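You operate a simulated robot arm through the tools that you are given. There is no shell and no other tool. Be economical: measure what you need, move in short steps, check, and stop when the job is done.

You are at the controls of a simulated robot arm. One attempt, no reset.

TASK
Knock the stuck feed loose and run the load into the floor tub.
Fine: Knock till the feed lamp is out and wait for the full lamp; yellow lever to Tub, Empty, lever back to Spout, mode switch to Off.

Only the result counts: the job must be done as asked and must still hold three seconds after the hand-in. Knocking over, shifting, dropping, spilling or breaking anything else fails it.

THE ROBOT
A 6-joint arm with a two-finger gripper, fixed in place. Base frame: the origin is at the foot of the arm, x ahead of it, y to its left, z up. Units: m, rad, N and s.
It reaches about 1.298 m from its shoulder. Its first joint turns from -2.601 to 2.601 rad. Payload 1.57 kg.
Tool frame: the origin (TCP) lies between the finger pads and is the grasp point; the fingertips stand 0.021 m ahead of it; z points along the fingers, y is the line along which they close. Largest opening 0.07 m; the body of the gripper starts 0.05 m behind the TCP.
Orientation is that of the tool frame in the base frame, as [roll, pitch, yaw] about the fixed x, y, z axes, in that order (R = Rz(yaw) Ry(pitch) Rx(roll)). With the fingers straight down and closing along the base's y, the tool's x points along the base's -x, its y along +y and its z along -z.

THE INTERFACE
- The arm moves only by the tool apply_moves. Its argument "targets" is a list of rows, each a list of 7 numbers: the shift along the tool's x, y, z in m, then the turn, a rotation vector about the tool's x, y, z in rad, then the opening in per cent of the stroke, from 0 (shut) to 100 (fully open). In form: [[tx, ty, tz, ax, ay, az, claw], ...]. A call has 1 to 10 rows; each row is the pose to reach, as a shift and turn from the pose commanded when the call began, along the tool's axes at that moment. Each row takes 0.2 s and may step no farther than 0.05 m and 0.15 rad from the row before; otherwise, or with a gripper value out of range, the whole call is refused. Where a pose cannot be reached the arm comes as near as it can. A force on the tool above 50 N (or 10 N above the force at the start of the call, whichever is more), or a blocked arm, ends the call early, and 0.2 s more pass. The fingers move at their own pace and stop on an object; they squeeze with about 21 N. The grip force told is the motor's: it shows also when the fingers shut on nothing. Time passes only in rows, and 0.2 s behind the last, so rows that repeat a pose let the fingers close. The reply holds the time, the measured pose of the TCP, the force on the tool along the base axes, the opening and the grip force, in the units named above and with some noise, with the torque about the TCP (base axes, N m) and any sound that the robot's microphone picked up, and new pictures: "show" is both (left out), scene, wrist or none.
- Cameras (640 x 400 px; columns grow to the right, rows downward): "scene" is fixed at [0.0421, 0.4987, 1.6197]; the picture's right is [-0.52, -0.85, 0.00], its down [-0.40, 0.24, -0.89] and it looks along [0.76, -0.46, -0.47] (base axes); focal length 314 px, centre (320, 200). "wrist" rides on the gripper at [0.079, 0.004, -0.081] in the tool frame; the picture's right is [-0.05, 1.00, 0.00], its down [-0.67, -0.04, -0.74] and it looks along [-0.74, -0.04, 0.67] (tool axes); focal length 256 px, centre (320, 200). There is no depth. A picture from a camera that has moved, and an enlarged one, comes with that camera's place and axes in the base frame and with its lens. The place of the scene camera against the robot may be out by one fixed shift of up to 0.012 m in any direction.
- move_column(by): slides the trunk up (or, below 0, down) by that many m; the arm rides with it, the base frame stays. It gives what a move gives, with no picture.
- inspect(camera, box): a new picture of the part [left, top, right, bottom] of that camera's present view, enlarged. It takes no simulated time.
- sign_off(): hands the job in; it is judged then, once.

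Go step by step. Nothing tells you positions but the pictures and the camera data: compare them with the known pose of the tool, close in by small moves and look again before you grip or let go. The budget is 120 turns and 200 pictures, counting those below and the enlarged ones. Unless the task says otherwise, let go and move clear before handing in, and close with one line.

The tools are called after "Call:" by a JSON object that holds its "fn" and its "kwargs". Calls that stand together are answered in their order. apply_moves: Moves the arm, as the interface text tells. Its arguments: {"type":"object","properties":{"targets":{"type":"array","items":{"type":"array","items":{"type":"number"}}},"show":{"type":"string","enum":["both","scene","wrist","none"]}},"required":["targets"]} The other tools are called the same way: move_column (by) slides the trunk up or down; inspect (camera, box) takes an enlarged picture of a part of a camera's view; sign_off () hands the job in.

At the start:

```text
time_s: 0.0
tcp_pos: [0.6724, -0.0611, 1.2502]
tcp_rot: [3.141, 0.001, -3.141]
wrist_force: [-0.9, -0.2, 0.7]
moment: [-0.02, 0.03, -0.03]
width: 0.07
gripper_force: 0.1
trunk travel left (down, up): [-0.932, 0.038]
```

scene: 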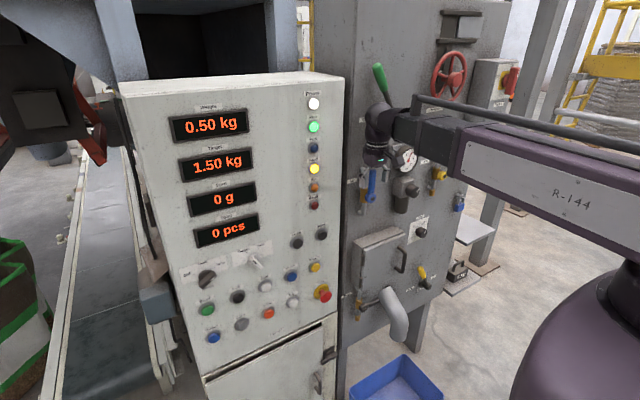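
wrist: 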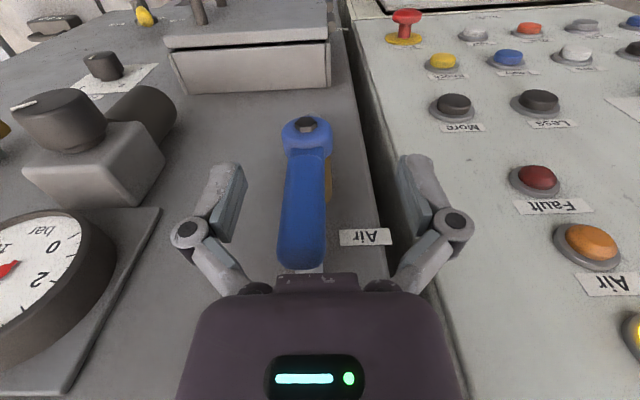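

I see a weighing cabinet with displays, lamps, buttons and switches, and a grey machine with valves and a spout next to it. I'll enlarge the views to read the labels first.

Call:
{"fn": "inspect", "kwargs": {"camera": "scene", "box": [160, 80, 350, 200]}}

Call:
{"fn": "inspect", "kwargs": {"camera": "scene", "box": [180, 220, 350, 350]}}

Call:
{"fn": "inspect", "kwargs": {"camera": "scene", "box": [330, 50, 530, 200]}}

Call:
{"fn": "inspect", "kwargs": {"camera": "scene", "box": [330, 190, 480, 350]}}

```text
3.33 times, centred on (255, 140) of scene
camera zoom: at [0.0421, 0.4987, 1.6197], right [-0.52, -0.85, 0.0], down [-0.4, 0.24, -0.89], along [0.76, -0.46, -0.47], focal length 1047 px, centre (537, 400)
```

zoom: 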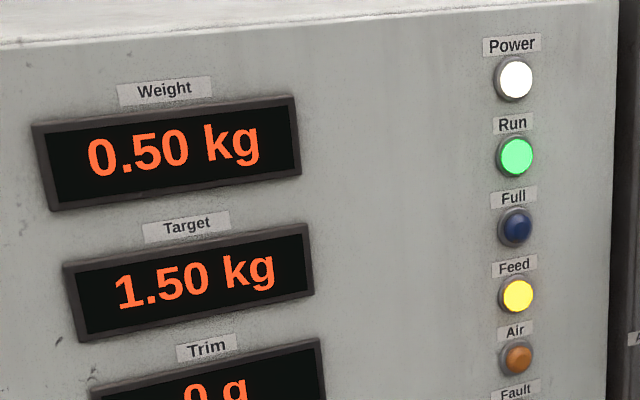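

```text
3.08 times, centred on (265, 285) of scene
camera zoom: at [0.0421, 0.4987, 1.6197], right [-0.52, -0.85, 0.0], down [-0.4, 0.24, -0.89], along [0.76, -0.46, -0.47], focal length 967 px, centre (489, -62)
```

zoom: 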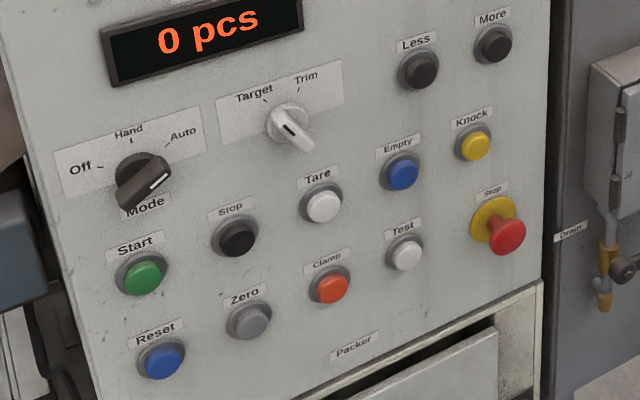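

```text
2.67 times, centred on (430, 125) of scene
camera zoom: at [0.0421, 0.4987, 1.6197], right [-0.52, -0.85, 0.0], down [-0.4, 0.24, -0.89], along [0.76, -0.46, -0.47], focal length 838 px, centre (27, 400)
```

zoom: 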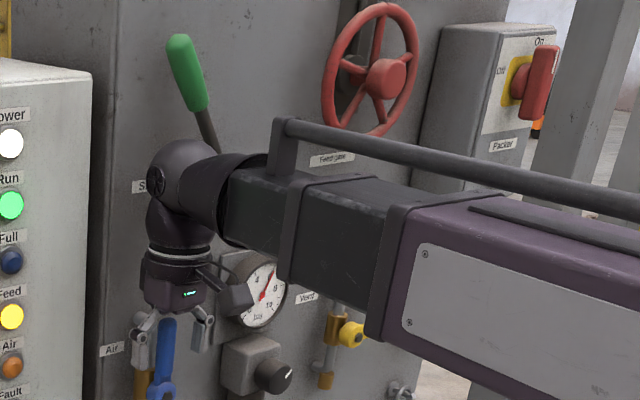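

```text
2.50 times, centred on (405, 270) of scene
camera zoom: at [0.0421, 0.4987, 1.6197], right [-0.52, -0.85, 0.0], down [-0.4, 0.24, -0.89], along [0.76, -0.46, -0.47], focal length 786 px, centre (108, 25)
```

zoom: 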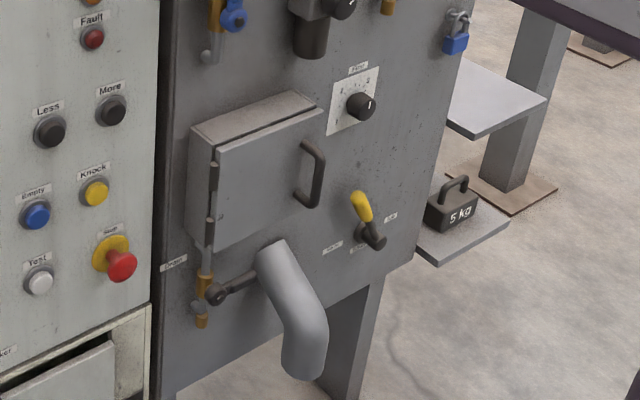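

The Knock button is yellow and Empty is blue, both on the packer cabinet. The yellow lever sits right of the spout, so I'll zoom in there to read its labels.

Call:
{"fn": "inspect", "kwargs": {"camera": "scene", "box": [395, 250, 445, 300]}}

Call:
{"fn": "inspect", "kwargs": {"camera": "scene", "box": [280, 220, 350, 310]}}

Call:
{"fn": "inspect", "kwargs": {"camera": "wrist", "box": [380, 0, 640, 150]}}

```text
8.00 times, centred on (420, 275) of scene
camera zoom: at [0.0421, 0.4987, 1.6197], right [-0.52, -0.85, 0.0], down [-0.4, 0.24, -0.89], along [0.76, -0.46, -0.47], focal length 2514 px, centre (-480, -400)
```

zoom: 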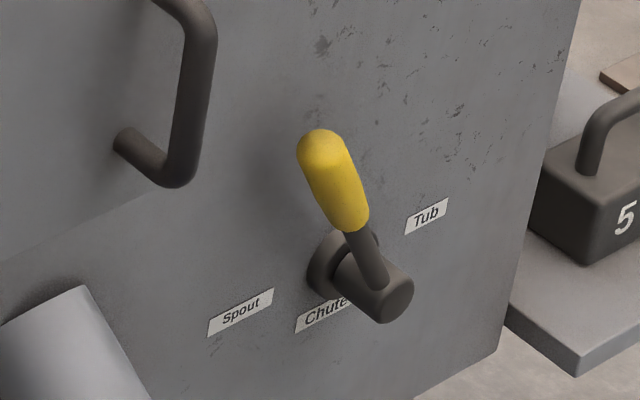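

```text
4.44 times, centred on (315, 265) of scene
camera zoom: at [0.0421, 0.4987, 1.6197], right [-0.52, -0.85, 0.0], down [-0.4, 0.24, -0.89], along [0.76, -0.46, -0.47], focal length 1396 px, centre (342, -89)
```

zoom: 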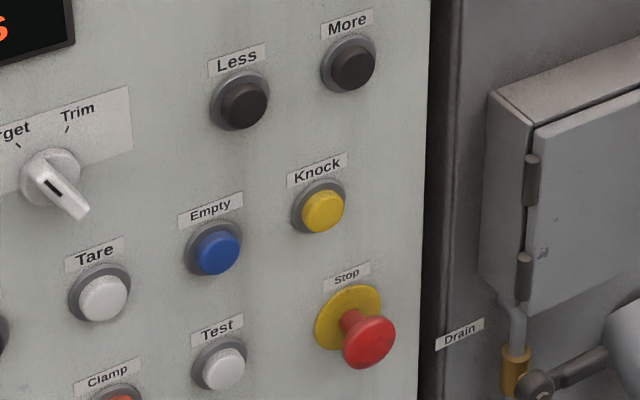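

```text
2.46 times, centred on (510, 75) of wrist
camera zoom: at [0.592, -0.0566, 1.3322], right [0.05, 1.0, 0.0], down [0.67, -0.04, 0.74], along [0.74, -0.04, -0.67], focal length 630 px, centre (-148, 508)
```

zoom: 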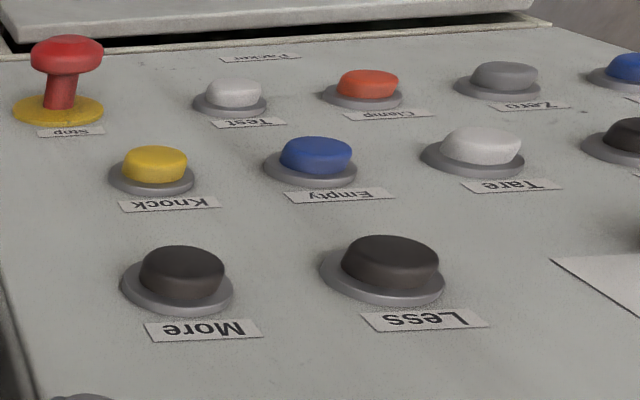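

The packer face is close to the plane x≈0.735 and faces -x. Knock is at about (0.727, 0.10, 0.965) and Empty is to the left of it. I'll back away from the panel and turn the fingers to point forward.

Call:
{"fn": "apply_moves", "kwargs": {"targets": [[0.04, 0, 0, 0, -0.0, 0, 100], [0.08, 0.0, 0, 0, -0.15, 0, 50], [0.12, 0.02, 0, 0, -0.3, 0, 0], [0.16, 0.04, 0, 0, -0.45, 0, 0], [0.18, 0.06, 0, 0, -0.6, 0, 0], [0.2, 0.08, 0, 0, -0.75, 0, 0], [0.2, 0.1, 0, 0, -0.9, 0, 0], [0.2, 0.12, 0, 0, -1.05, 0, 0], [0.2, 0.14, 0, 0, -1.2, 0, 0], [0.2, 0.16, 0, 0, -1.35, 0, 0]]}}

```text
time_s: 2.2
tcp_pos: [0.6765, 0.2023, 1.3963]
tcp_rot: [-3.136, 1.347, -3.137]
wrist_force: [-0.2, 0.8, -0.1]
moment: [-0.03, 0.0, -0.02]
width: 0.0
gripper_force: 21.1
out of reach, approached as far as the arm can: row 3, 4, 5, 6, 7, 8, 9, 10
trunk travel left (down, up): [-0.932, 0.038]
camera wrist: at [0.5785, 0.2058, 1.3368], right [0.01, 1.0, 0.05], down [-0.58, -0.04, 0.81], along [0.81, -0.04, 0.58], focal length 256 px, centre (320, 200)
```

scene: 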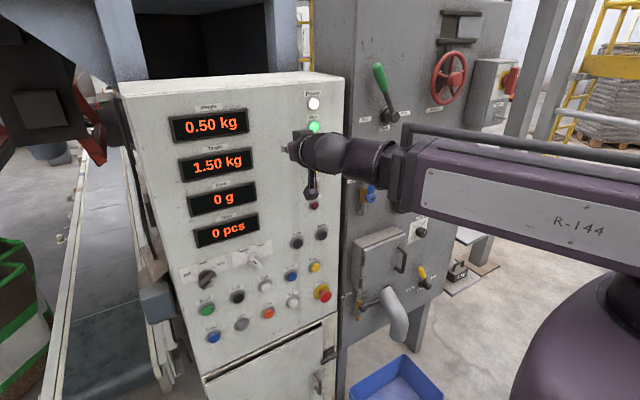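
wrist: 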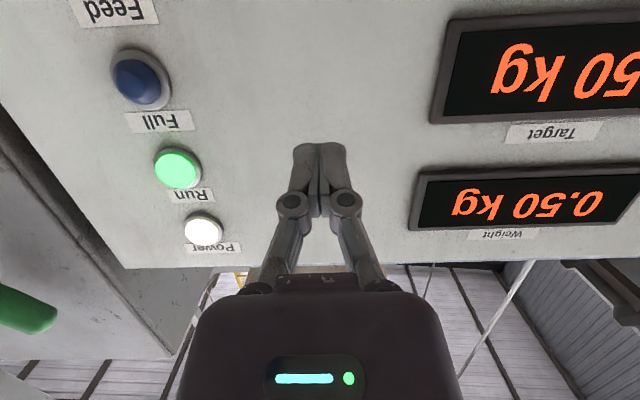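

The arm couldn't fold that short. It stopped at x=0.676 and y=0.20, with the fingers nearly horizontal. I'll lower the trunk in steps to bring the arm to button height and see how it responds.

Call:
{"fn": "move_column", "kwargs": {"by": -0.15}}

Call:
{"fn": "apply_moves", "kwargs": {"targets": [[0, 0, 0, 0, 0, 0, 0]]}}

```text
time_s: 4.0
tcp_pos: [0.6772, 0.1997, 1.2454]
tcp_rot: [3.14, 1.349, 3.141]
wrist_force: [-0.6, 0.1, 0.0]
moment: [0.0, 0.0, 0.03]
width: 0.0
gripper_force: 21.1
trunk travel left (down, up): [-0.782, 0.188]
```

```text
time_s: 4.3
tcp_pos: [0.6769, 0.1999, 1.2454]
tcp_rot: [-3.141, 1.347, -3.14]
wrist_force: [0.0, 0.0, 0.9]
moment: [0.01, -0.02, -0.03]
width: 0.0001
gripper_force: 20.9
trunk travel left (down, up): [-0.782, 0.188]
camera wrist: at [0.5792, 0.204, 1.1867], right [0.01, 1.0, 0.05], down [-0.58, -0.03, 0.81], along [0.81, -0.04, 0.58], focal length 256 px, centre (320, 200)
```

scene: 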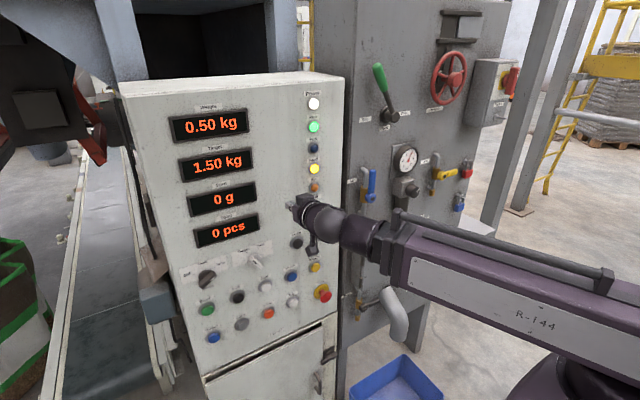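
wrist: 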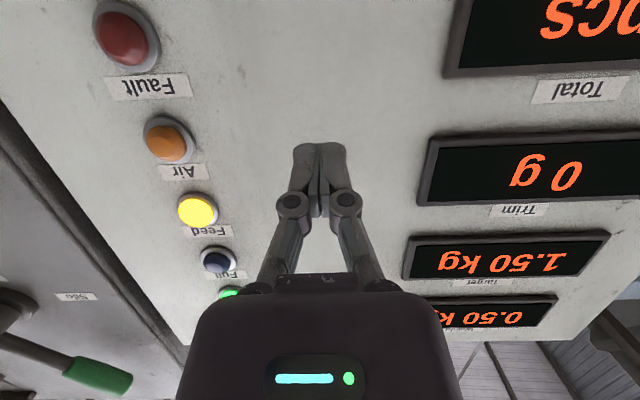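

The commanded pose now follows the pose the arm reached. Next I'll level the fingers and back off slightly.

Call:
{"fn": "apply_moves", "kwargs": {"targets": [[0.004, 0, -0.02, 0, -0.11, 0, 0], [0.009, 0, -0.039, 0, -0.224, 0, 0]], "show": "none"}}

Call:
{"fn": "move_column", "kwargs": {"by": -0.15}}

```text
time_s: 5.0
tcp_pos: [0.6727, 0.2166, 1.287]
tcp_rot: [0.3, 1.569, 0.299]
wrist_force: [0.4, 0.1, 0.7]
moment: [0.01, -0.02, -0.03]
width: 0.0
gripper_force: 21.1
out of reach, approached as far as the arm can: row 1, 2
trunk travel left (down, up): [-0.782, 0.188]
```

```text
time_s: 6.7
tcp_pos: [0.6731, 0.2167, 1.1366]
tcp_rot: [0.534, 1.57, 0.531]
wrist_force: [-0.2, -0.6, 0.0]
moment: [-0.04, -0.01, 0.02]
width: 0.0001
gripper_force: 20.7
trunk travel left (down, up): [-0.632, 0.338]
```

The fingers are now level. I'll lower again to just above the Knock/Empty row and take a picture.

Call:
{"fn": "move_column", "kwargs": {"by": -0.13}}

Call:
{"fn": "apply_moves", "kwargs": {"targets": [[0, 0, 0, 0, 0, 0, 0]]}}

```text
time_s: 8.3
tcp_pos: [0.6728, 0.2178, 1.0072]
tcp_rot: [0.232, 1.571, 0.227]
wrist_force: [-0.3, 0.5, 0.5]
moment: [0.0, 0.0, 0.02]
width: 0.0001
gripper_force: 20.4
trunk travel left (down, up): [-0.502, 0.468]
```

```text
time_s: 8.7
tcp_pos: [0.6741, 0.216, 1.0063]
tcp_rot: [-2.586, 1.57, -2.585]
wrist_force: [0.6, 0.1, 0.3]
moment: [0.01, 0.03, -0.03]
width: 0.0
gripper_force: 21.2
trunk travel left (down, up): [-0.502, 0.468]
camera wrist: at [0.5913, 0.2211, 0.9279], right [0.0, 1.0, 0.05], down [-0.74, -0.03, 0.67], along [0.67, -0.04, 0.74], focal length 256 px, centre (320, 200)
```

scene: 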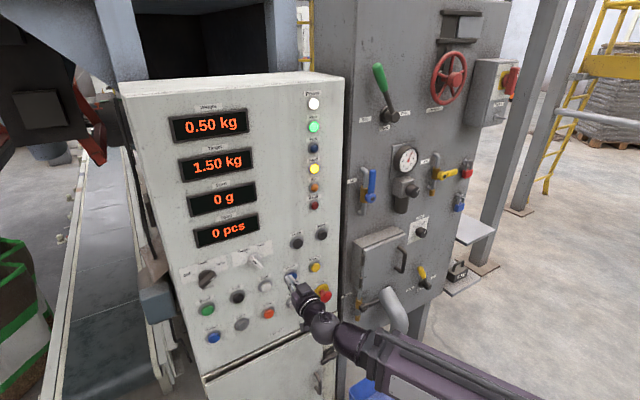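
wrist: 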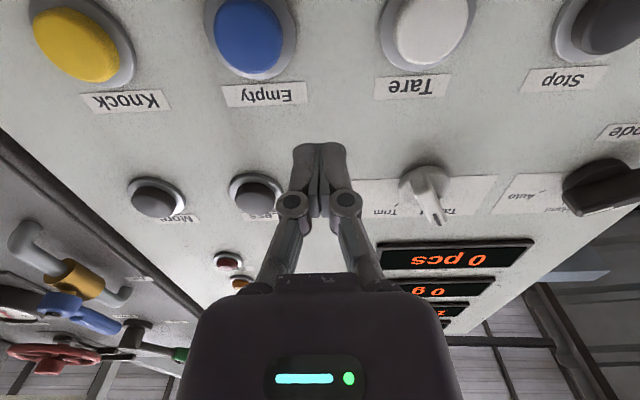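

The Knock button is at about (0.722, 0.105, 0.963), and both cameras agree. I'll line the closed fingertips up in front of it.

Call:
{"fn": "apply_moves", "kwargs": {"targets": [[0.015, -0.04, 0, 0, 0, 0, 0], [0.03, -0.08, 0, 0, 0, 0, 0], [0.043, -0.111, 0, 0, 0, 0, 0]]}}

```text
time_s: 9.5
tcp_pos: [0.7092, 0.1181, 1.0062]
tcp_rot: [-2.996, 1.569, -2.998]
wrist_force: [0.1, -0.5, 0.6]
moment: [-0.01, -0.03, -0.05]
width: 0.0
gripper_force: 21.7
out of reach, approached as far as the arm can: row 1, 2, 3
trunk travel left (down, up): [-0.502, 0.468]
camera wrist: at [0.627, 0.1241, 0.9277], right [0.0, 1.0, 0.05], down [-0.74, -0.03, 0.67], along [0.67, -0.04, 0.74], focal length 256 px, centre (320, 200)
```

scene: 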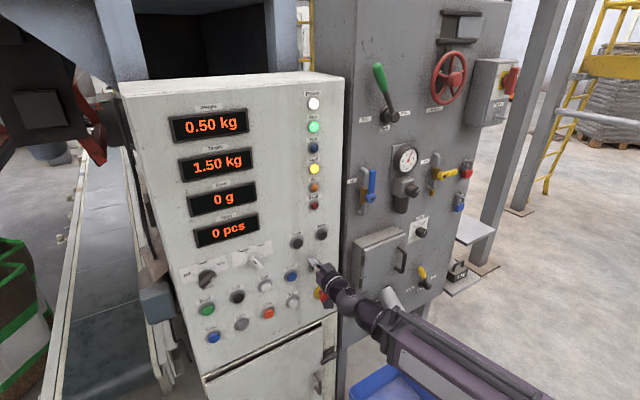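
wrist: 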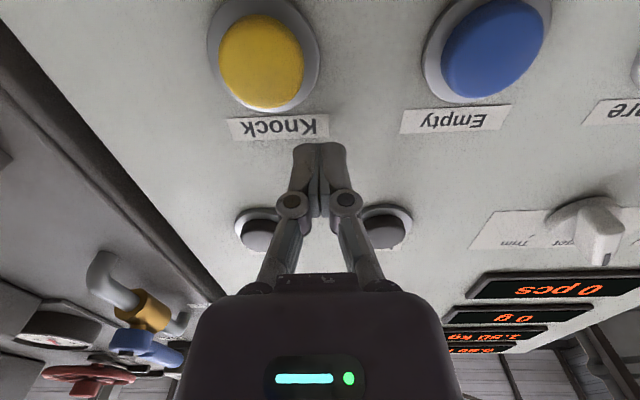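

The arm is at its inner reach limit, since the shoulder is only slightly below the tool. I'll raise the tool relative to the trunk, back away from the panel, and then lower the trunk to gain room.

Call:
{"fn": "apply_moves", "kwargs": {"targets": [[-0.04, 0, 0, 0, 0, 0, 0], [-0.08, 0, -0.01, 0, 0, 0, 0], [-0.12, 0, -0.03, 0, 0, 0, 0], [-0.16, 0, -0.05, 0, 0, 0, 0], [-0.2, 0, -0.07, 0, 0, 0, 0]], "show": "none"}}

```text
time_s: 10.7
tcp_pos: [0.7061, 0.1276, 1.0071]
tcp_rot: [3.001, 1.571, 3.0]
wrist_force: [0.1, -1.0, -0.2]
moment: [-0.03, -0.01, -0.04]
width: 0.0001
gripper_force: 20.8
out of reach, approached as far as the arm can: row 1, 2, 3, 4, 5
trunk travel left (down, up): [-0.502, 0.468]
```

The arm is pinned here, probably by a wrist limit or singularity with the hand in line with the forearm. I'll tilt the fingers down a bit and try backing off again.

Call:
{"fn": "apply_moves", "kwargs": {"targets": [[0, 0, 0, 0, 0.1, 0, 0], [0, 0, 0, 0, 0.2, 0, 0], [0, 0, -0.02, 0, 0.3, 0, 0], [0, 0, -0.04, 0, 0.4, 0, 0], [0, 0, -0.06, 0, 0.5, 0, 0]], "show": "scene"}}

```text
time_s: 11.9
tcp_pos: [0.6861, 0.1454, 0.917]
tcp_rot: [3.141, 1.07, -3.14]
wrist_force: [-0.2, -0.6, 0.1]
moment: [0.0, -0.02, -0.02]
width: 0.0
gripper_force: 21.0
out of reach, approached as far as the arm can: row 1, 2, 3, 4, 5
trunk travel left (down, up): [-0.502, 0.468]
```

scene: 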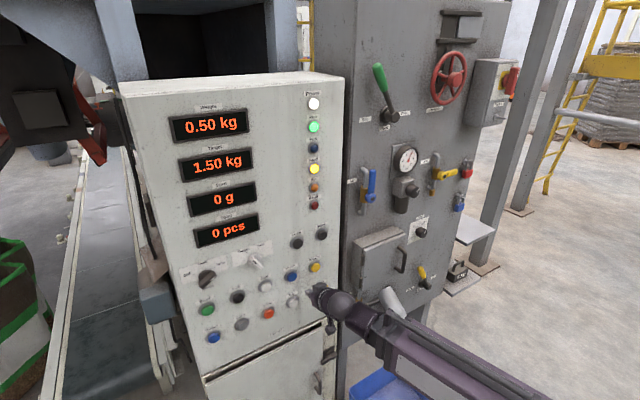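

The wrist centre looks pinned at one point while the hand rotates about it. I'll test single moves, straight up and then straight down, to find which directions are free.

Call:
{"fn": "apply_moves", "kwargs": {"targets": [[-0.0351, 0, -0.0192, 0, 0, 0, 0]], "show": "none"}}

Call:
{"fn": "apply_moves", "kwargs": {"targets": [[0, -0.03, 0, 0, 0, 0, 0]], "show": "none"}}

```text
time_s: 12.3
tcp_pos: [0.6863, 0.1455, 0.9172]
tcp_rot: [-3.14, 1.071, 3.141]
wrist_force: [0.4, 0.0, -0.6]
moment: [0.0, 0.03, 0.01]
width: 0.0
gripper_force: 20.9
out of reach, approached as far as the arm can: row 1
trunk travel left (down, up): [-0.502, 0.468]
```

```text
time_s: 12.7
tcp_pos: [0.6863, 0.1153, 0.9176]
tcp_rot: [-3.14, 1.07, -3.14]
wrist_force: [0.3, 0.2, -0.1]
moment: [0.0, -0.01, 0.0]
width: 0.0
gripper_force: 21.0
trunk travel left (down, up): [-0.502, 0.468]
```

Sideways is free and up is blocked. Now I'll test straight back.

Call:
{"fn": "apply_moves", "kwargs": {"targets": [[0.0192, 0, -0.0351, 0, 0, 0, 0]], "show": "none"}}

Call:
{"fn": "apply_moves", "kwargs": {"targets": [[0.0175, 0, 0.0096, 0, 0, 0, 0]], "show": "none"}}

```text
time_s: 13.1
tcp_pos: [0.6853, 0.119, 0.9178]
tcp_rot: [-3.141, 1.071, 3.139]
wrist_force: [-0.3, -0.3, 0.8]
moment: [0.01, -0.02, 0.0]
width: 0.0002
gripper_force: 21.0
out of reach, approached as far as the arm can: row 1
trunk travel left (down, up): [-0.502, 0.468]
```

```text
time_s: 13.5
tcp_pos: [0.6864, 0.1194, 0.9167]
tcp_rot: [-3.141, 1.069, 3.141]
wrist_force: [0.2, 0.1, -1.1]
moment: [-0.02, -0.04, 0.0]
width: 0.0
gripper_force: 21.2
out of reach, approached as far as the arm can: row 1
trunk travel left (down, up): [-0.502, 0.468]
```

Now it makes sense: the arm only moves in the horizontal plane plus the wrist, and height comes from the trunk column. The wrist also can't come closer than about 0.52 m. I'll keep the hand tilted down 0.5 rad, raise the column so the tips are at Knock height, and align y.

Call:
{"fn": "move_column", "kwargs": {"by": 0.056}}

Call:
{"fn": "apply_moves", "kwargs": {"targets": [[0, -0.014, 0, 0, 0, 0, 0]]}}

```text
time_s: 14.4
tcp_pos: [0.6854, 0.1189, 0.9735]
tcp_rot: [3.141, 1.069, 3.141]
wrist_force: [-0.3, 0.4, 0.2]
moment: [0.02, -0.03, 0.01]
width: 0.0001
gripper_force: 20.8
trunk travel left (down, up): [-0.558, 0.412]
```

```text
time_s: 14.8
tcp_pos: [0.6893, 0.1086, 0.973]
tcp_rot: [3.142, 1.069, 3.141]
wrist_force: [-0.3, -0.5, -0.3]
moment: [0.01, 0.02, -0.01]
width: 0.0
gripper_force: 21.0
trunk travel left (down, up): [-0.558, 0.412]
camera wrist: at [0.5788, 0.1124, 0.9431], right [0.03, 1.0, 0.05], down [-0.33, -0.03, 0.94], along [0.94, -0.04, 0.33], focal length 256 px, centre (320, 200)
```

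scene: 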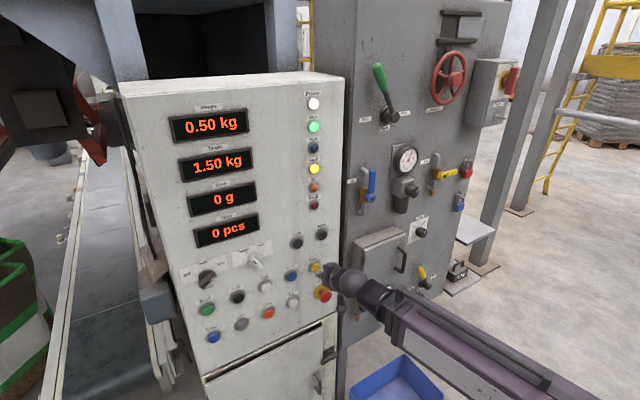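
wrist: 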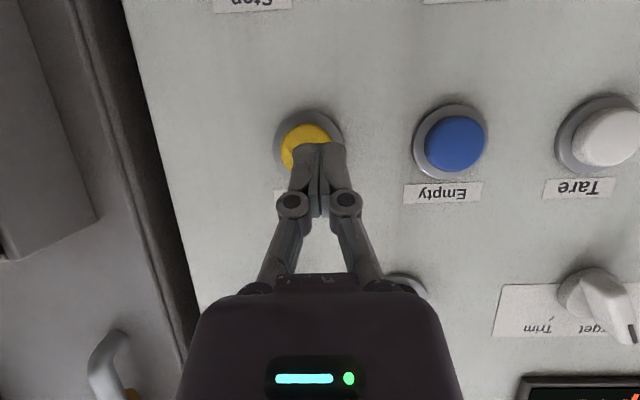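

The fingertips are in front of Knock, about 5 mm to its left. I'll shift and push forward in small steps.

Call:
{"fn": "apply_moves", "kwargs": {"targets": [[-0.0024, -0.005, 0.0044, 0, 0, 0, 0], [-0.0048, -0.005, 0.0088, 0, 0, 0, 0], [-0.0072, -0.005, 0.0132, 0, 0, 0, 0], [-0.0096, -0.005, 0.0175, 0, 0, 0, 0]]}}

```text
time_s: 15.8
tcp_pos: [0.7061, 0.1016, 0.9732]
tcp_rot: [3.142, 1.069, -3.14]
wrist_force: [-1.2, -0.5, -0.2]
moment: [-0.01, 0.04, -0.02]
width: 0.0059
gripper_force: 28.5
trunk travel left (down, up): [-0.558, 0.412]
camera wrist: at [0.5961, 0.1063, 0.9432], right [0.03, 1.0, 0.05], down [-0.33, -0.03, 0.94], along [0.94, -0.04, 0.33], focal length 256 px, centre (320, 200)
```

scene: 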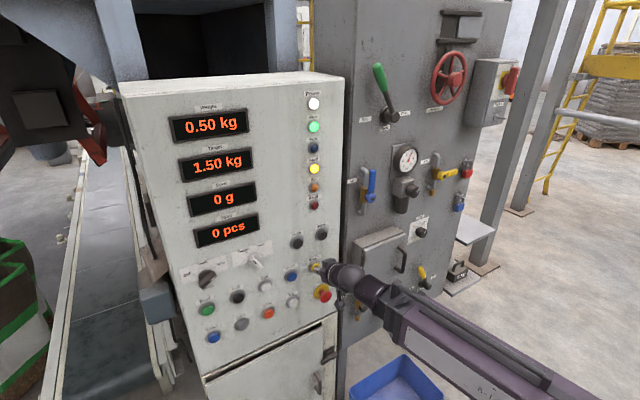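
wrist: 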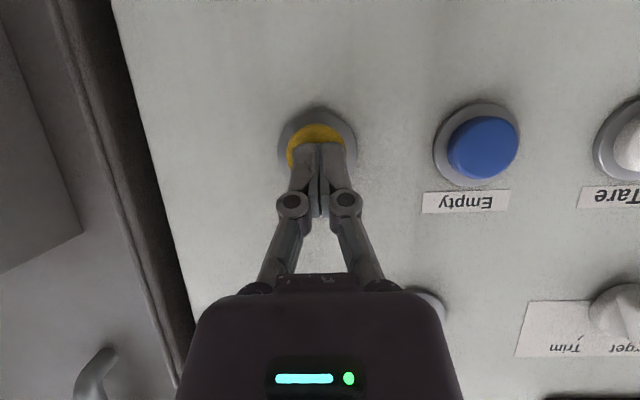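

Contact seems to be starting, with tips at x≈0.724. I'll push a bit deeper and listen.

Call:
{"fn": "apply_moves", "kwargs": {"targets": [[-0.0019, 0, 0.0035, 0, 0, 0, 0], [-0.0038, 0, 0.007, 0, 0, 0, 0]], "show": "wrist"}}

```text
time_s: 16.4
tcp_pos: [0.7129, 0.1017, 0.9726]
tcp_rot: [-3.139, 1.068, -3.141]
wrist_force: [-11.2, 2.4, -1.7]
moment: [0.03, 0.13, 0.09]
width: 0.0061
gripper_force: 28.3
trunk travel left (down, up): [-0.558, 0.412]
heard: click
camera wrist: at [0.6025, 0.1059, 0.9434], right [0.03, 1.0, 0.05], down [-0.33, -0.03, 0.94], along [0.94, -0.04, 0.33], focal length 256 px, centre (320, 200)
```

wrist: 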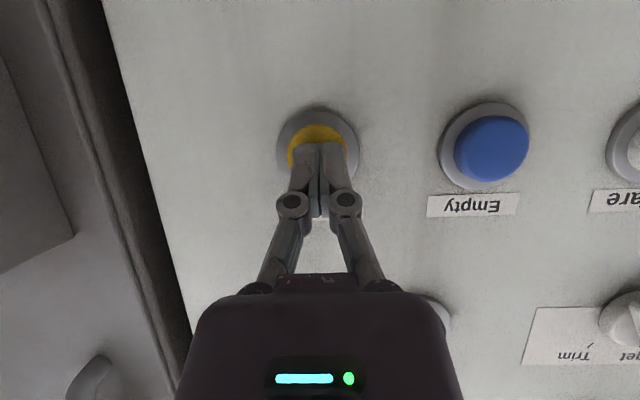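

It clicked at TCP x≈0.713. I'll release and check the feed lamp.

Call:
{"fn": "apply_moves", "kwargs": {"targets": [[0.0038, 0, -0.007, 0, 0, 0, 0], [0.0058, 0, -0.0105, 0, 0, 0, 0]], "show": "scene"}}

Call:
{"fn": "inspect", "kwargs": {"camera": "scene", "box": [160, 80, 350, 200]}}

```text
time_s: 17.1
tcp_pos: [0.702, 0.1015, 0.9724]
tcp_rot: [3.14, 1.069, 3.141]
wrist_force: [0.2, -0.1, 0.4]
moment: [-0.02, -0.03, -0.03]
width: 0.0
gripper_force: 28.0
trunk travel left (down, up): [-0.558, 0.412]
```

scene: 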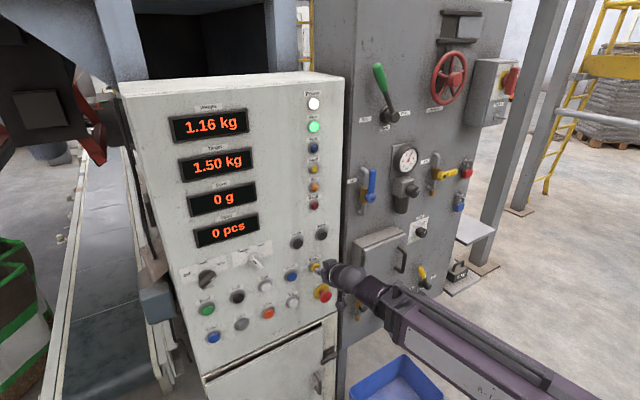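

```text
3.33 times, centred on (255, 140) of scene
camera zoom: at [0.0421, 0.4987, 1.6197], right [-0.52, -0.85, 0.0], down [-0.4, 0.24, -0.89], along [0.76, -0.46, -0.47], focal length 1047 px, centre (537, 400)
```

zoom: 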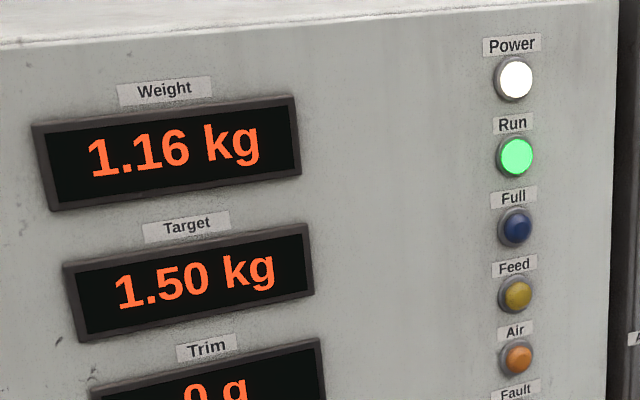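

The feed lamp is out and the weight is rising. I'll wait while backing the fingers off slightly.

Call:
{"fn": "apply_moves", "kwargs": {"targets": [[0, 0, 0, 0, 0, 0, 0], [0, 0, 0, 0, 0, 0, 0], [0, 0, 0, 0, 0, 0, 0], [0, 0, 0, 0, 0, 0, 0], [0, 0, 0, 0, 0, 0, 0], [0, 0, 0, 0, 0, 0, 0]], "show": "scene"}}

Call:
{"fn": "inspect", "kwargs": {"camera": "scene", "box": [160, 80, 350, 200]}}

```text
time_s: 18.4
tcp_pos: [0.7015, 0.1012, 0.9741]
tcp_rot: [-3.141, 1.073, 3.14]
wrist_force: [-0.7, -0.5, -0.1]
moment: [0.01, 0.0, -0.01]
width: 0.0001
gripper_force: 28.2
trunk travel left (down, up): [-0.558, 0.412]
```

scene: 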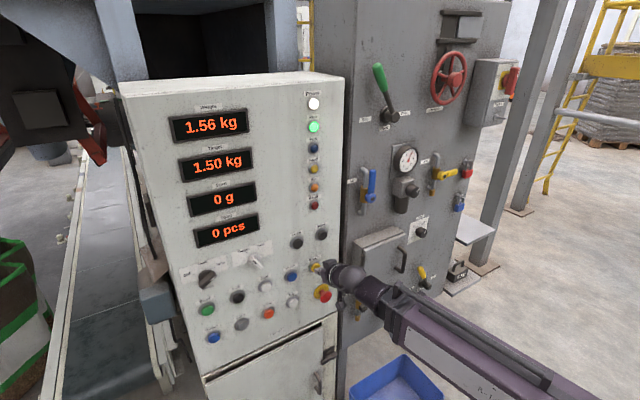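

```text
3.33 times, centred on (255, 140) of scene
camera zoom: at [0.0421, 0.4987, 1.6197], right [-0.52, -0.85, 0.0], down [-0.4, 0.24, -0.89], along [0.76, -0.46, -0.47], focal length 1047 px, centre (537, 400)
```

zoom: 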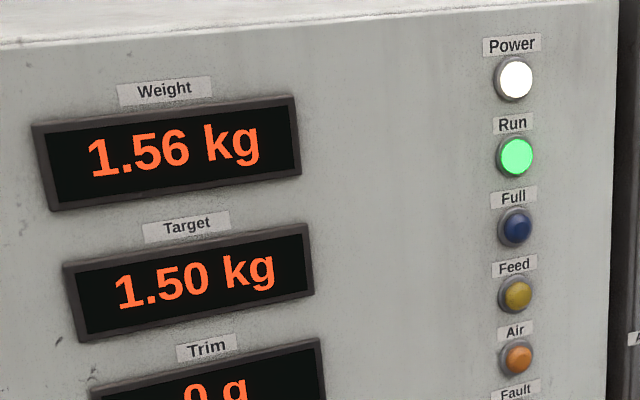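

The weight is over target and settling. Meanwhile I'll swing the hand down about the wrist, clear of the panel, ready to travel to the lever.

Call:
{"fn": "apply_moves", "kwargs": {"targets": [[0.0284, 0, -0.0021, 0, 0.15, 0, 0], [0.0561, 0, -0.0085, 0, 0.3, 0, 0], [0.0826, 0, -0.0189, 0, 0.45, 0, 0], [0.1073, 0, -0.0332, 0, 0.6, 0, 0], [0.1295, 0, -0.051, 0, 0.75, 0, 0], [0.1488, 0, -0.0719, 0, 0.9, 0, 0], [0.1648, 0, -0.0954, 0, 1.05, 0, 0], [0.1667, 0, -0.0988, 0, 1.07, 0, 0]], "show": "both"}}

Call:
{"fn": "inspect", "kwargs": {"camera": "scene", "box": [160, 80, 350, 200]}}

```text
time_s: 20.2
tcp_pos: [0.5352, 0.1024, 0.8768]
tcp_rot: [3.14, -0.005, 3.141]
wrist_force: [-0.3, 0.9, 0.6]
moment: [0.03, 0.01, 0.03]
width: 0.0
gripper_force: 29.3
trunk travel left (down, up): [-0.558, 0.412]
camera wrist: at [0.4553, 0.1066, 0.9585], right [0.05, 1.0, 0.0], down [0.67, -0.04, 0.74], along [0.74, -0.04, -0.67], focal length 256 px, centre (320, 200)
```

scene: 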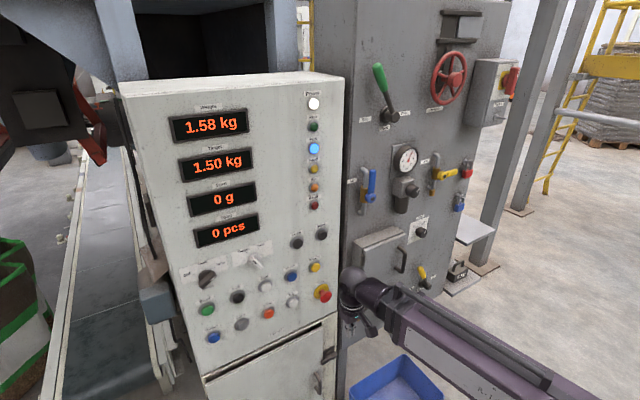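
wrist: 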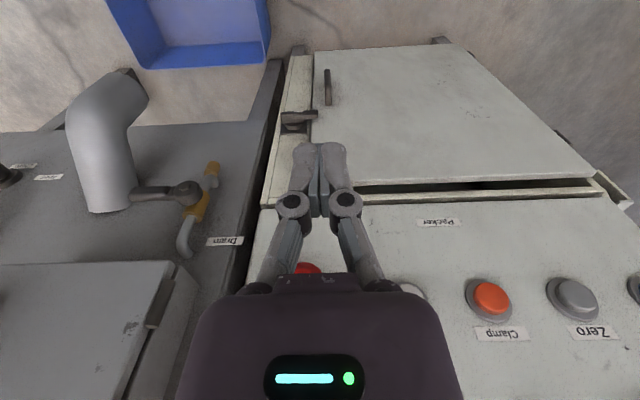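

```text
3.33 times, centred on (255, 140) of scene
camera zoom: at [0.0421, 0.4987, 1.6197], right [-0.52, -0.85, 0.0], down [-0.4, 0.24, -0.89], along [0.76, -0.46, -0.47], focal length 1047 px, centre (537, 400)
```

zoom: 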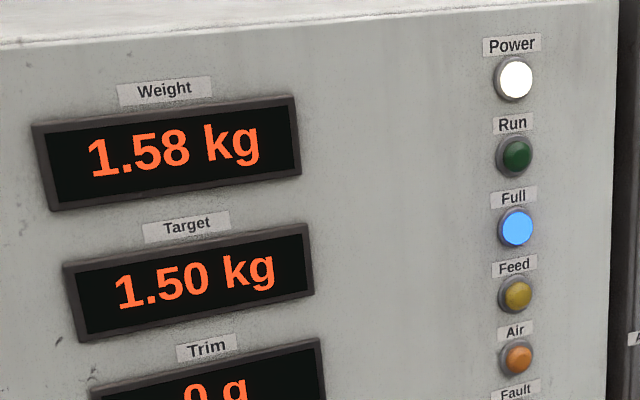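

Full is lit. The path sideways at z≈0.88 is above the spout, so I'll move over in front of the yellow lever for a view.

Call:
{"fn": "apply_moves", "kwargs": {"targets": [[0.0, -0.045, 0, 0, 0, 0, 0], [0.0, -0.09, 0, 0, 0, 0, 0], [0.01, -0.135, 0, 0, 0, 0, 0], [0.02, -0.18, 0, 0, 0, 0, 0], [0.03, -0.225, 0, 0, 0, 0, 0], [0.04, -0.27, 0, 0, 0, 0, 0], [0.05, -0.315, 0, 0, 0, 0, 0], [0.06, -0.36, 0, 0, 0, 0, 0], [0.07, -0.405, 0, 0, 0, 0, 0], [0.08, -0.45, 0, 0, 0, 0, 0]]}}

```text
time_s: 22.4
tcp_pos: [0.4556, -0.3499, 0.8764]
tcp_rot: [-3.141, -0.001, -3.141]
wrist_force: [-0.1, -0.4, -0.6]
moment: [-0.05, 0.0, 0.0]
width: 0.0
gripper_force: 28.4
out of reach, approached as far as the arm can: row 1, 2, 3, 4, 5, 6, 7, 10
trunk travel left (down, up): [-0.558, 0.412]
camera wrist: at [0.3755, -0.3453, 0.9583], right [0.05, 1.0, 0.0], down [0.67, -0.04, 0.74], along [0.74, -0.04, -0.67], focal length 256 px, centre (320, 200)
```

scene: 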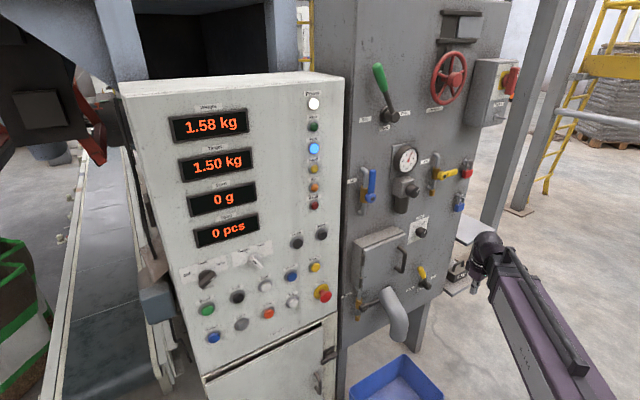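
wrist: 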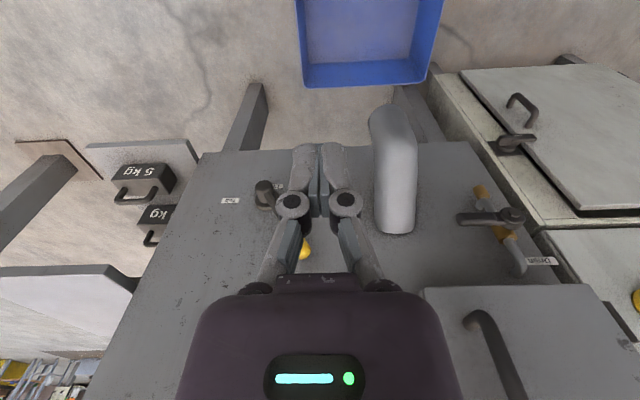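

The lever hub is at about (0.70, -0.46, 0.63), and the yellow tip is at about (0.70, -0.39, 0.755), leaning left to Spout. I'll swing the hand level about the wrist with a small retreat, then lower the column.

Call:
{"fn": "apply_moves", "kwargs": {"targets": [[-0.0244, -0.005, -0.0021, 0, -0.15, 0, 0], [-0.0481, -0.01, -0.0085, 0, -0.3, 0, 0], [-0.0706, -0.015, -0.0189, 0, -0.45, 0, 0], [-0.0913, -0.02, -0.0332, 0, -0.6, 0, 0], [-0.1095, -0.025, -0.051, 0, -0.75, 0, 0], [-0.1248, -0.03, -0.0719, 0, -0.9, 0, 0], [-0.1368, -0.035, -0.0954, 0, -1.05, 0, 0], [-0.1451, -0.04, -0.1212, 0, -1.2, 0, 0], [-0.1494, -0.045, -0.1484, 0, -1.35, 0, 0], [-0.1495, -0.05, -0.1766, 0, -1.5, 0, 0]], "show": "none"}}

Call:
{"fn": "move_column", "kwargs": {"by": -0.2}}

Call:
{"fn": "apply_moves", "kwargs": {"targets": [[0, 0, 0, 0, -0.0, 0, 0]]}}

```text
time_s: 24.6
tcp_pos: [0.6044, -0.3982, 1.0497]
tcp_rot: [-3.125, 1.503, -3.127]
wrist_force: [-1.0, 0.2, 1.0]
moment: [0.04, 0.03, -0.01]
width: 0.0
gripper_force: 28.4
out of reach, approached as far as the arm can: row 6, 7, 8, 9, 10
trunk travel left (down, up): [-0.558, 0.412]
```

```text
time_s: 26.8
tcp_pos: [0.6045, -0.398, 0.8506]
tcp_rot: [-3.139, 1.501, 3.141]
wrist_force: [-0.8, 0.1, 1.0]
moment: [-0.03, -0.02, 0.02]
width: 0.0
gripper_force: 28.3
trunk travel left (down, up): [-0.358, 0.612]
```

```text
time_s: 27.2
tcp_pos: [0.6041, -0.3972, 0.8494]
tcp_rot: [-3.14, 1.5, -3.141]
wrist_force: [-0.2, -0.1, -0.5]
moment: [-0.02, 0.01, 0.01]
width: 0.0
gripper_force: 28.4
trunk travel left (down, up): [-0.358, 0.612]
camera wrist: at [0.5173, -0.3932, 0.7767], right [0.01, 1.0, 0.05], down [-0.7, -0.03, 0.72], along [0.72, -0.04, 0.7], focal length 256 px, centre (320, 200)
```

scene: 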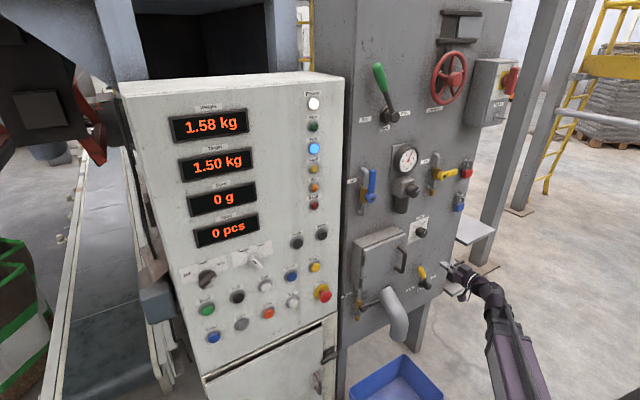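
wrist: 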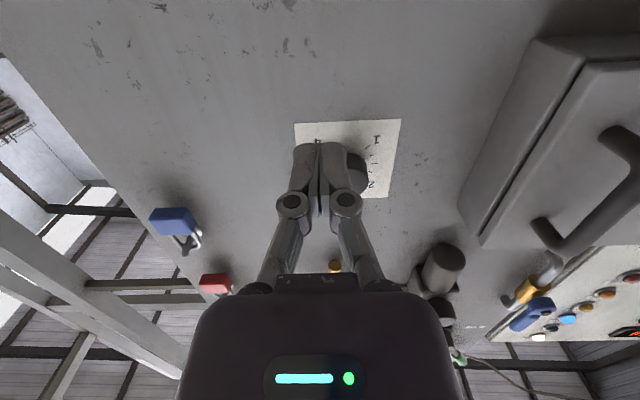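

I'll tilt the fingers down a bit so the wrist camera can see the lever.

Call:
{"fn": "apply_moves", "kwargs": {"targets": [[0.0284, 0, -0.0021, 0, 0.15, 0, 0], [0.0561, 0, -0.0085, 0, 0.3, 0, 0], [0.0792, 0, -0.0173, 0, 0.43, 0, 0]]}}

```text
time_s: 28.0
tcp_pos: [0.5819, -0.3983, 0.7734]
tcp_rot: [-3.141, 1.067, 3.139]
wrist_force: [0.1, -0.4, -1.3]
moment: [0.0, 0.0, -0.02]
width: 0.0
gripper_force: 28.8
trunk travel left (down, up): [-0.358, 0.612]
camera wrist: at [0.4712, -0.3935, 0.743], right [0.03, 1.0, 0.05], down [-0.33, -0.03, 0.94], along [0.94, -0.04, 0.33], focal length 256 px, centre (320, 200)
```

scene: 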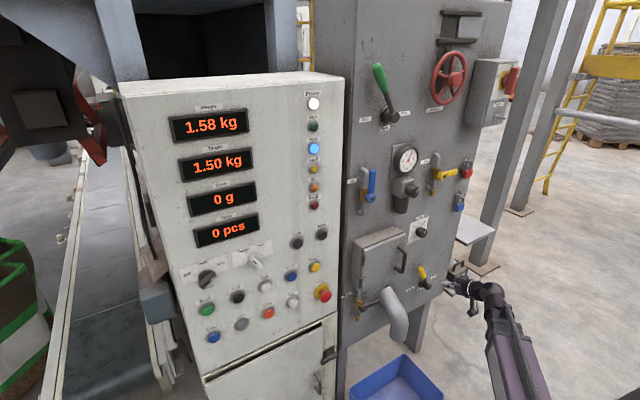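
wrist: 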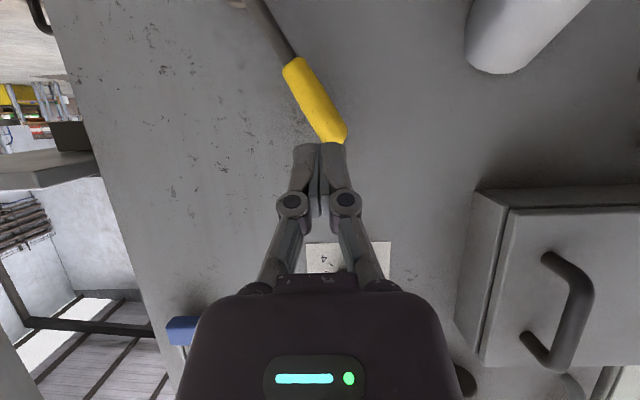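

The lever grip is clearly visible, with the tip at about (0.705, -0.387, 0.767). I'll put the closed fingers on its left side at z≈0.74 so I can push right.

Call:
{"fn": "move_column", "kwargs": {"by": -0.028}}

Call:
{"fn": "apply_moves", "kwargs": {"targets": [[0, 0.048, 0, 0, 0, 0, 0], [-0.0192, 0.048, 0.0351, 0, 0, 0, 0], [-0.0384, 0.048, 0.0702, 0, 0, 0, 0], [-0.0518, 0.048, 0.0947, 0, 0, 0, 0]]}}

```text
time_s: 28.8
tcp_pos: [0.5817, -0.398, 0.7449]
tcp_rot: [3.14, 1.068, 3.14]
wrist_force: [-0.2, -0.5, 0.7]
moment: [0.01, 0.01, 0.01]
width: 0.0
gripper_force: 28.2
trunk travel left (down, up): [-0.33, 0.64]
```

```text
time_s: 29.8
tcp_pos: [0.6911, -0.3504, 0.7449]
tcp_rot: [-3.141, 1.067, 3.141]
wrist_force: [-0.2, -0.5, -0.4]
moment: [-0.02, -0.01, -0.01]
width: 0.0001
gripper_force: 28.1
trunk travel left (down, up): [-0.33, 0.64]
camera wrist: at [0.5796, -0.3454, 0.7151], right [0.03, 1.0, 0.05], down [-0.33, -0.03, 0.94], along [0.94, -0.04, 0.33], focal length 256 px, centre (320, 200)
```

scene: 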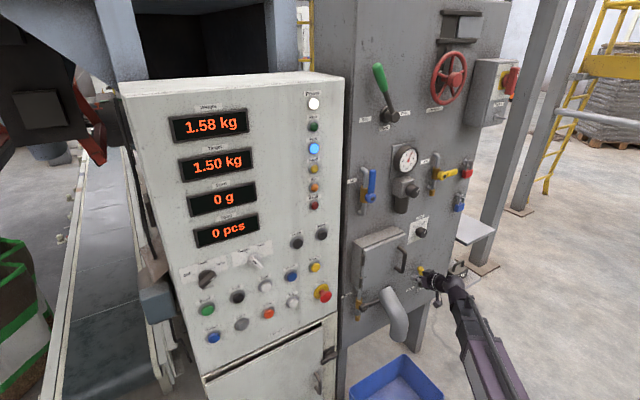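
wrist: 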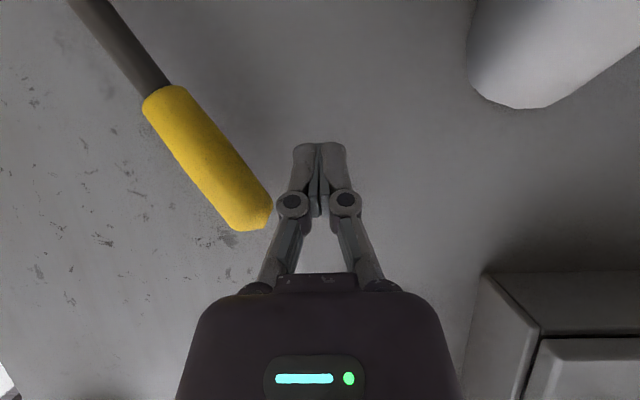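

Refined lever tip: (0.700, -0.387, 0.768). I'll go 1 cm deeper, then sweep the fingers right at constant height.

Call:
{"fn": "apply_moves", "kwargs": {"targets": [[-0.0053, 0, 0.0097, 0, 0, 0, 0], [-0.0053, -0.02, 0.0097, 0, 0, 0, 0], [-0.0053, -0.04, 0.0097, 0, 0, 0, 0], [-0.0053, -0.06, 0.0097, 0, 0, 0, 0], [-0.0053, -0.08, 0.0097, 0, 0, 0, 0], [-0.0053, -0.1, 0.0097, 0, 0, 0, 0], [-0.0053, -0.12, 0.0097, 0, 0, 0, 0]]}}

```text
time_s: 31.4
tcp_pos: [0.7003, -0.472, 0.7441]
tcp_rot: [-3.14, 1.068, 3.139]
wrist_force: [-0.2, 0.8, -0.4]
moment: [-0.01, 0.01, -0.01]
width: 0.0001
gripper_force: 28.8
trunk travel left (down, up): [-0.33, 0.64]
camera wrist: at [0.5904, -0.4667, 0.7151], right [0.03, 1.0, 0.05], down [-0.33, -0.03, 0.94], along [0.94, -0.04, 0.33], focal length 256 px, centre (320, 200)
```

scene: 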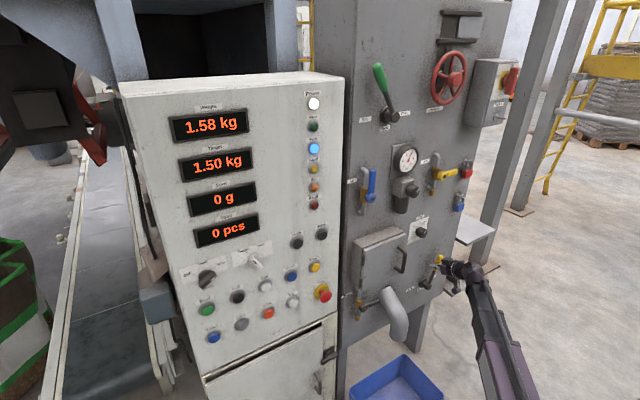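
wrist: 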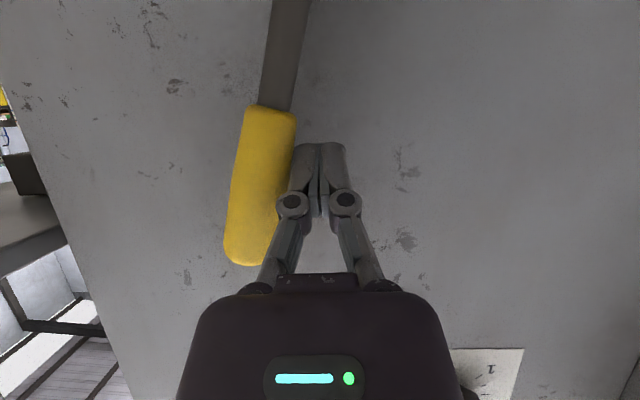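

The lever is following and has passed vertical. I'll continue right until it reaches its stop.

Call:
{"fn": "apply_moves", "kwargs": {"targets": [[0, -0.012, 0, 0, 0, 0, 0], [0, -0.024, 0, 0, 0, 0, 0], [0, -0.032, 0, 0, 0, 0, 0]]}}

Call:
{"fn": "inspect", "kwargs": {"camera": "scene", "box": [395, 240, 475, 300]}}

```text
time_s: 32.1
tcp_pos: [0.699, -0.5005, 0.7463]
tcp_rot: [3.138, 1.069, 3.141]
wrist_force: [1.0, 14.2, 0.7]
moment: [0.19, 0.0, 0.1]
width: 0.0001
gripper_force: 28.1
trunk travel left (down, up): [-0.33, 0.64]
camera wrist: at [0.5897, -0.4953, 0.7154], right [0.02, 1.0, 0.05], down [-0.33, -0.04, 0.94], along [0.94, -0.04, 0.33], focal length 256 px, centre (320, 200)
```

scene: 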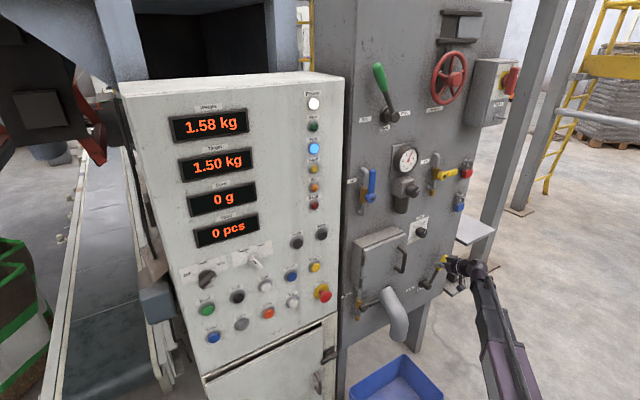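
wrist: 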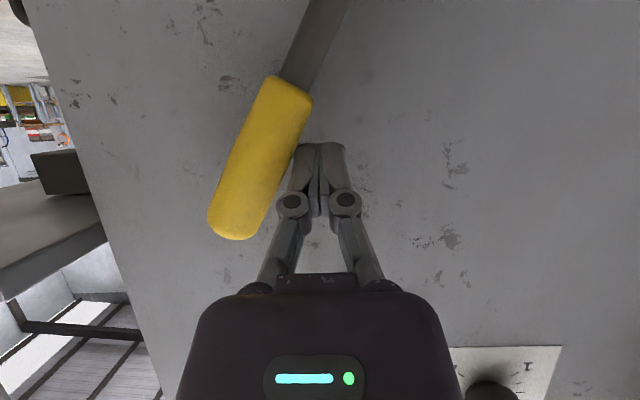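

```text
6.67 times, centred on (435, 270) of scene
camera zoom: at [0.0421, 0.4987, 1.6197], right [-0.52, -0.85, 0.0], down [-0.4, 0.24, -0.89], along [0.76, -0.46, -0.47], focal length 2095 px, centre (-447, -267)
```

zoom: 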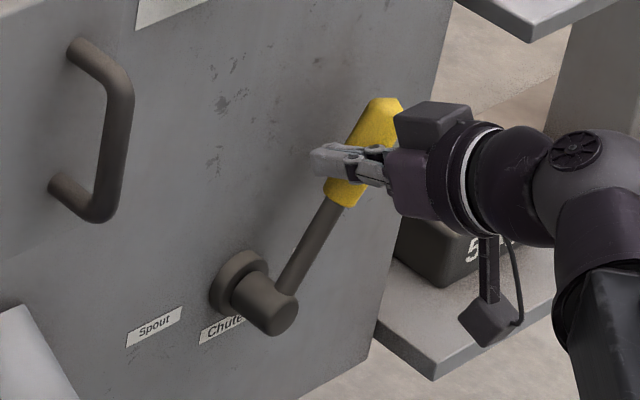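

The side force rose to 14 N and the lever leans about 30° right, so it looks to be at its Tub stop. I'll nudge slightly more to be sure, then ease off.

Call:
{"fn": "apply_moves", "kwargs": {"targets": [[0, -0.004, 0, 0, 0, 0, 0], [0, -0.007, 0, 0, 0, 0, 0]], "show": "none"}}

Call:
{"fn": "apply_moves", "kwargs": {"targets": [[0, 0.03, 0, 0, 0, 0, 0], [0.0192, 0.04, -0.0351, 0, 0, 0, 0], [0.0384, 0.05, -0.0702, 0, 0, 0, 0], [0.0576, 0.06, -0.1053, 0, 0, 0, 0]]}}

Call:
{"fn": "inspect", "kwargs": {"camera": "scene", "box": [395, 240, 475, 300]}}

```text
time_s: 32.9
tcp_pos: [0.7007, -0.5007, 0.7466]
tcp_rot: [3.123, 1.068, 3.139]
wrist_force: [2.5, 11.5, 10.6]
moment: [0.04, -0.14, 0.13]
width: 0.0
gripper_force: 28.6
trunk travel left (down, up): [-0.33, 0.64]
stopped in row 2: the force on the tool passed its limit at 51 N (the readings are from after the stop); the commanded pose is now the measured one
```

```text
time_s: 33.9
tcp_pos: [0.5788, -0.4455, 0.7443]
tcp_rot: [3.128, 1.067, 3.138]
wrist_force: [-0.1, -0.6, -0.2]
moment: [-0.03, -0.04, 0.04]
width: 0.0002
gripper_force: 28.9
trunk travel left (down, up): [-0.33, 0.64]
camera wrist: at [0.4698, -0.4426, 0.715], right [0.02, 1.0, 0.05], down [-0.33, -0.05, 0.94], along [0.94, -0.03, 0.33], focal length 256 px, centre (320, 200)
```

scene: 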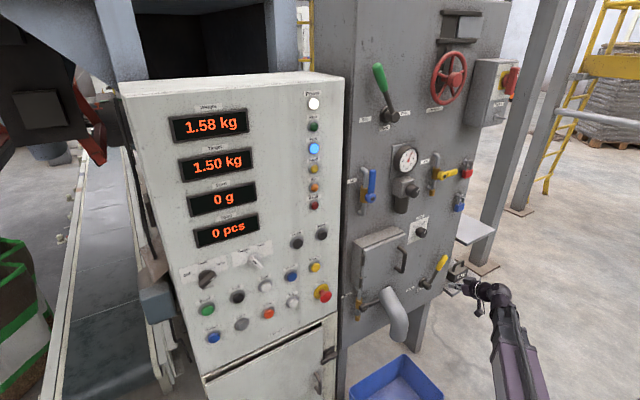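
wrist: 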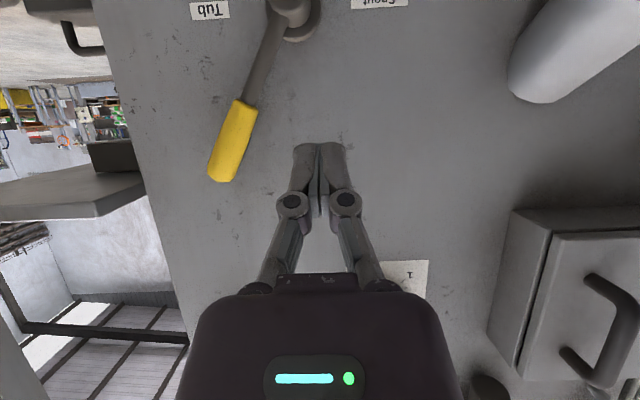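

```text
6.67 times, centred on (435, 270) of scene
camera zoom: at [0.0421, 0.4987, 1.6197], right [-0.52, -0.85, 0.0], down [-0.4, 0.24, -0.89], along [0.76, -0.46, -0.47], focal length 2095 px, centre (-447, -267)
```

zoom: 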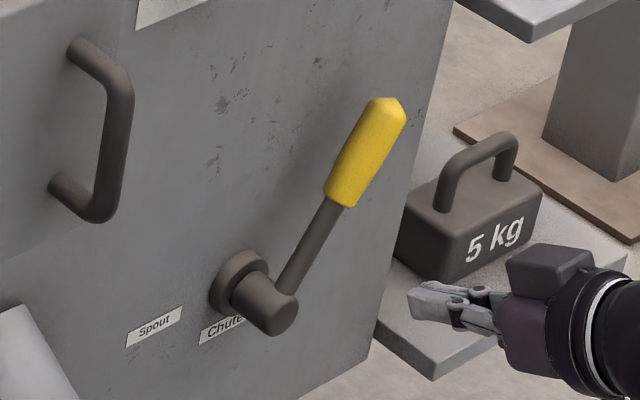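

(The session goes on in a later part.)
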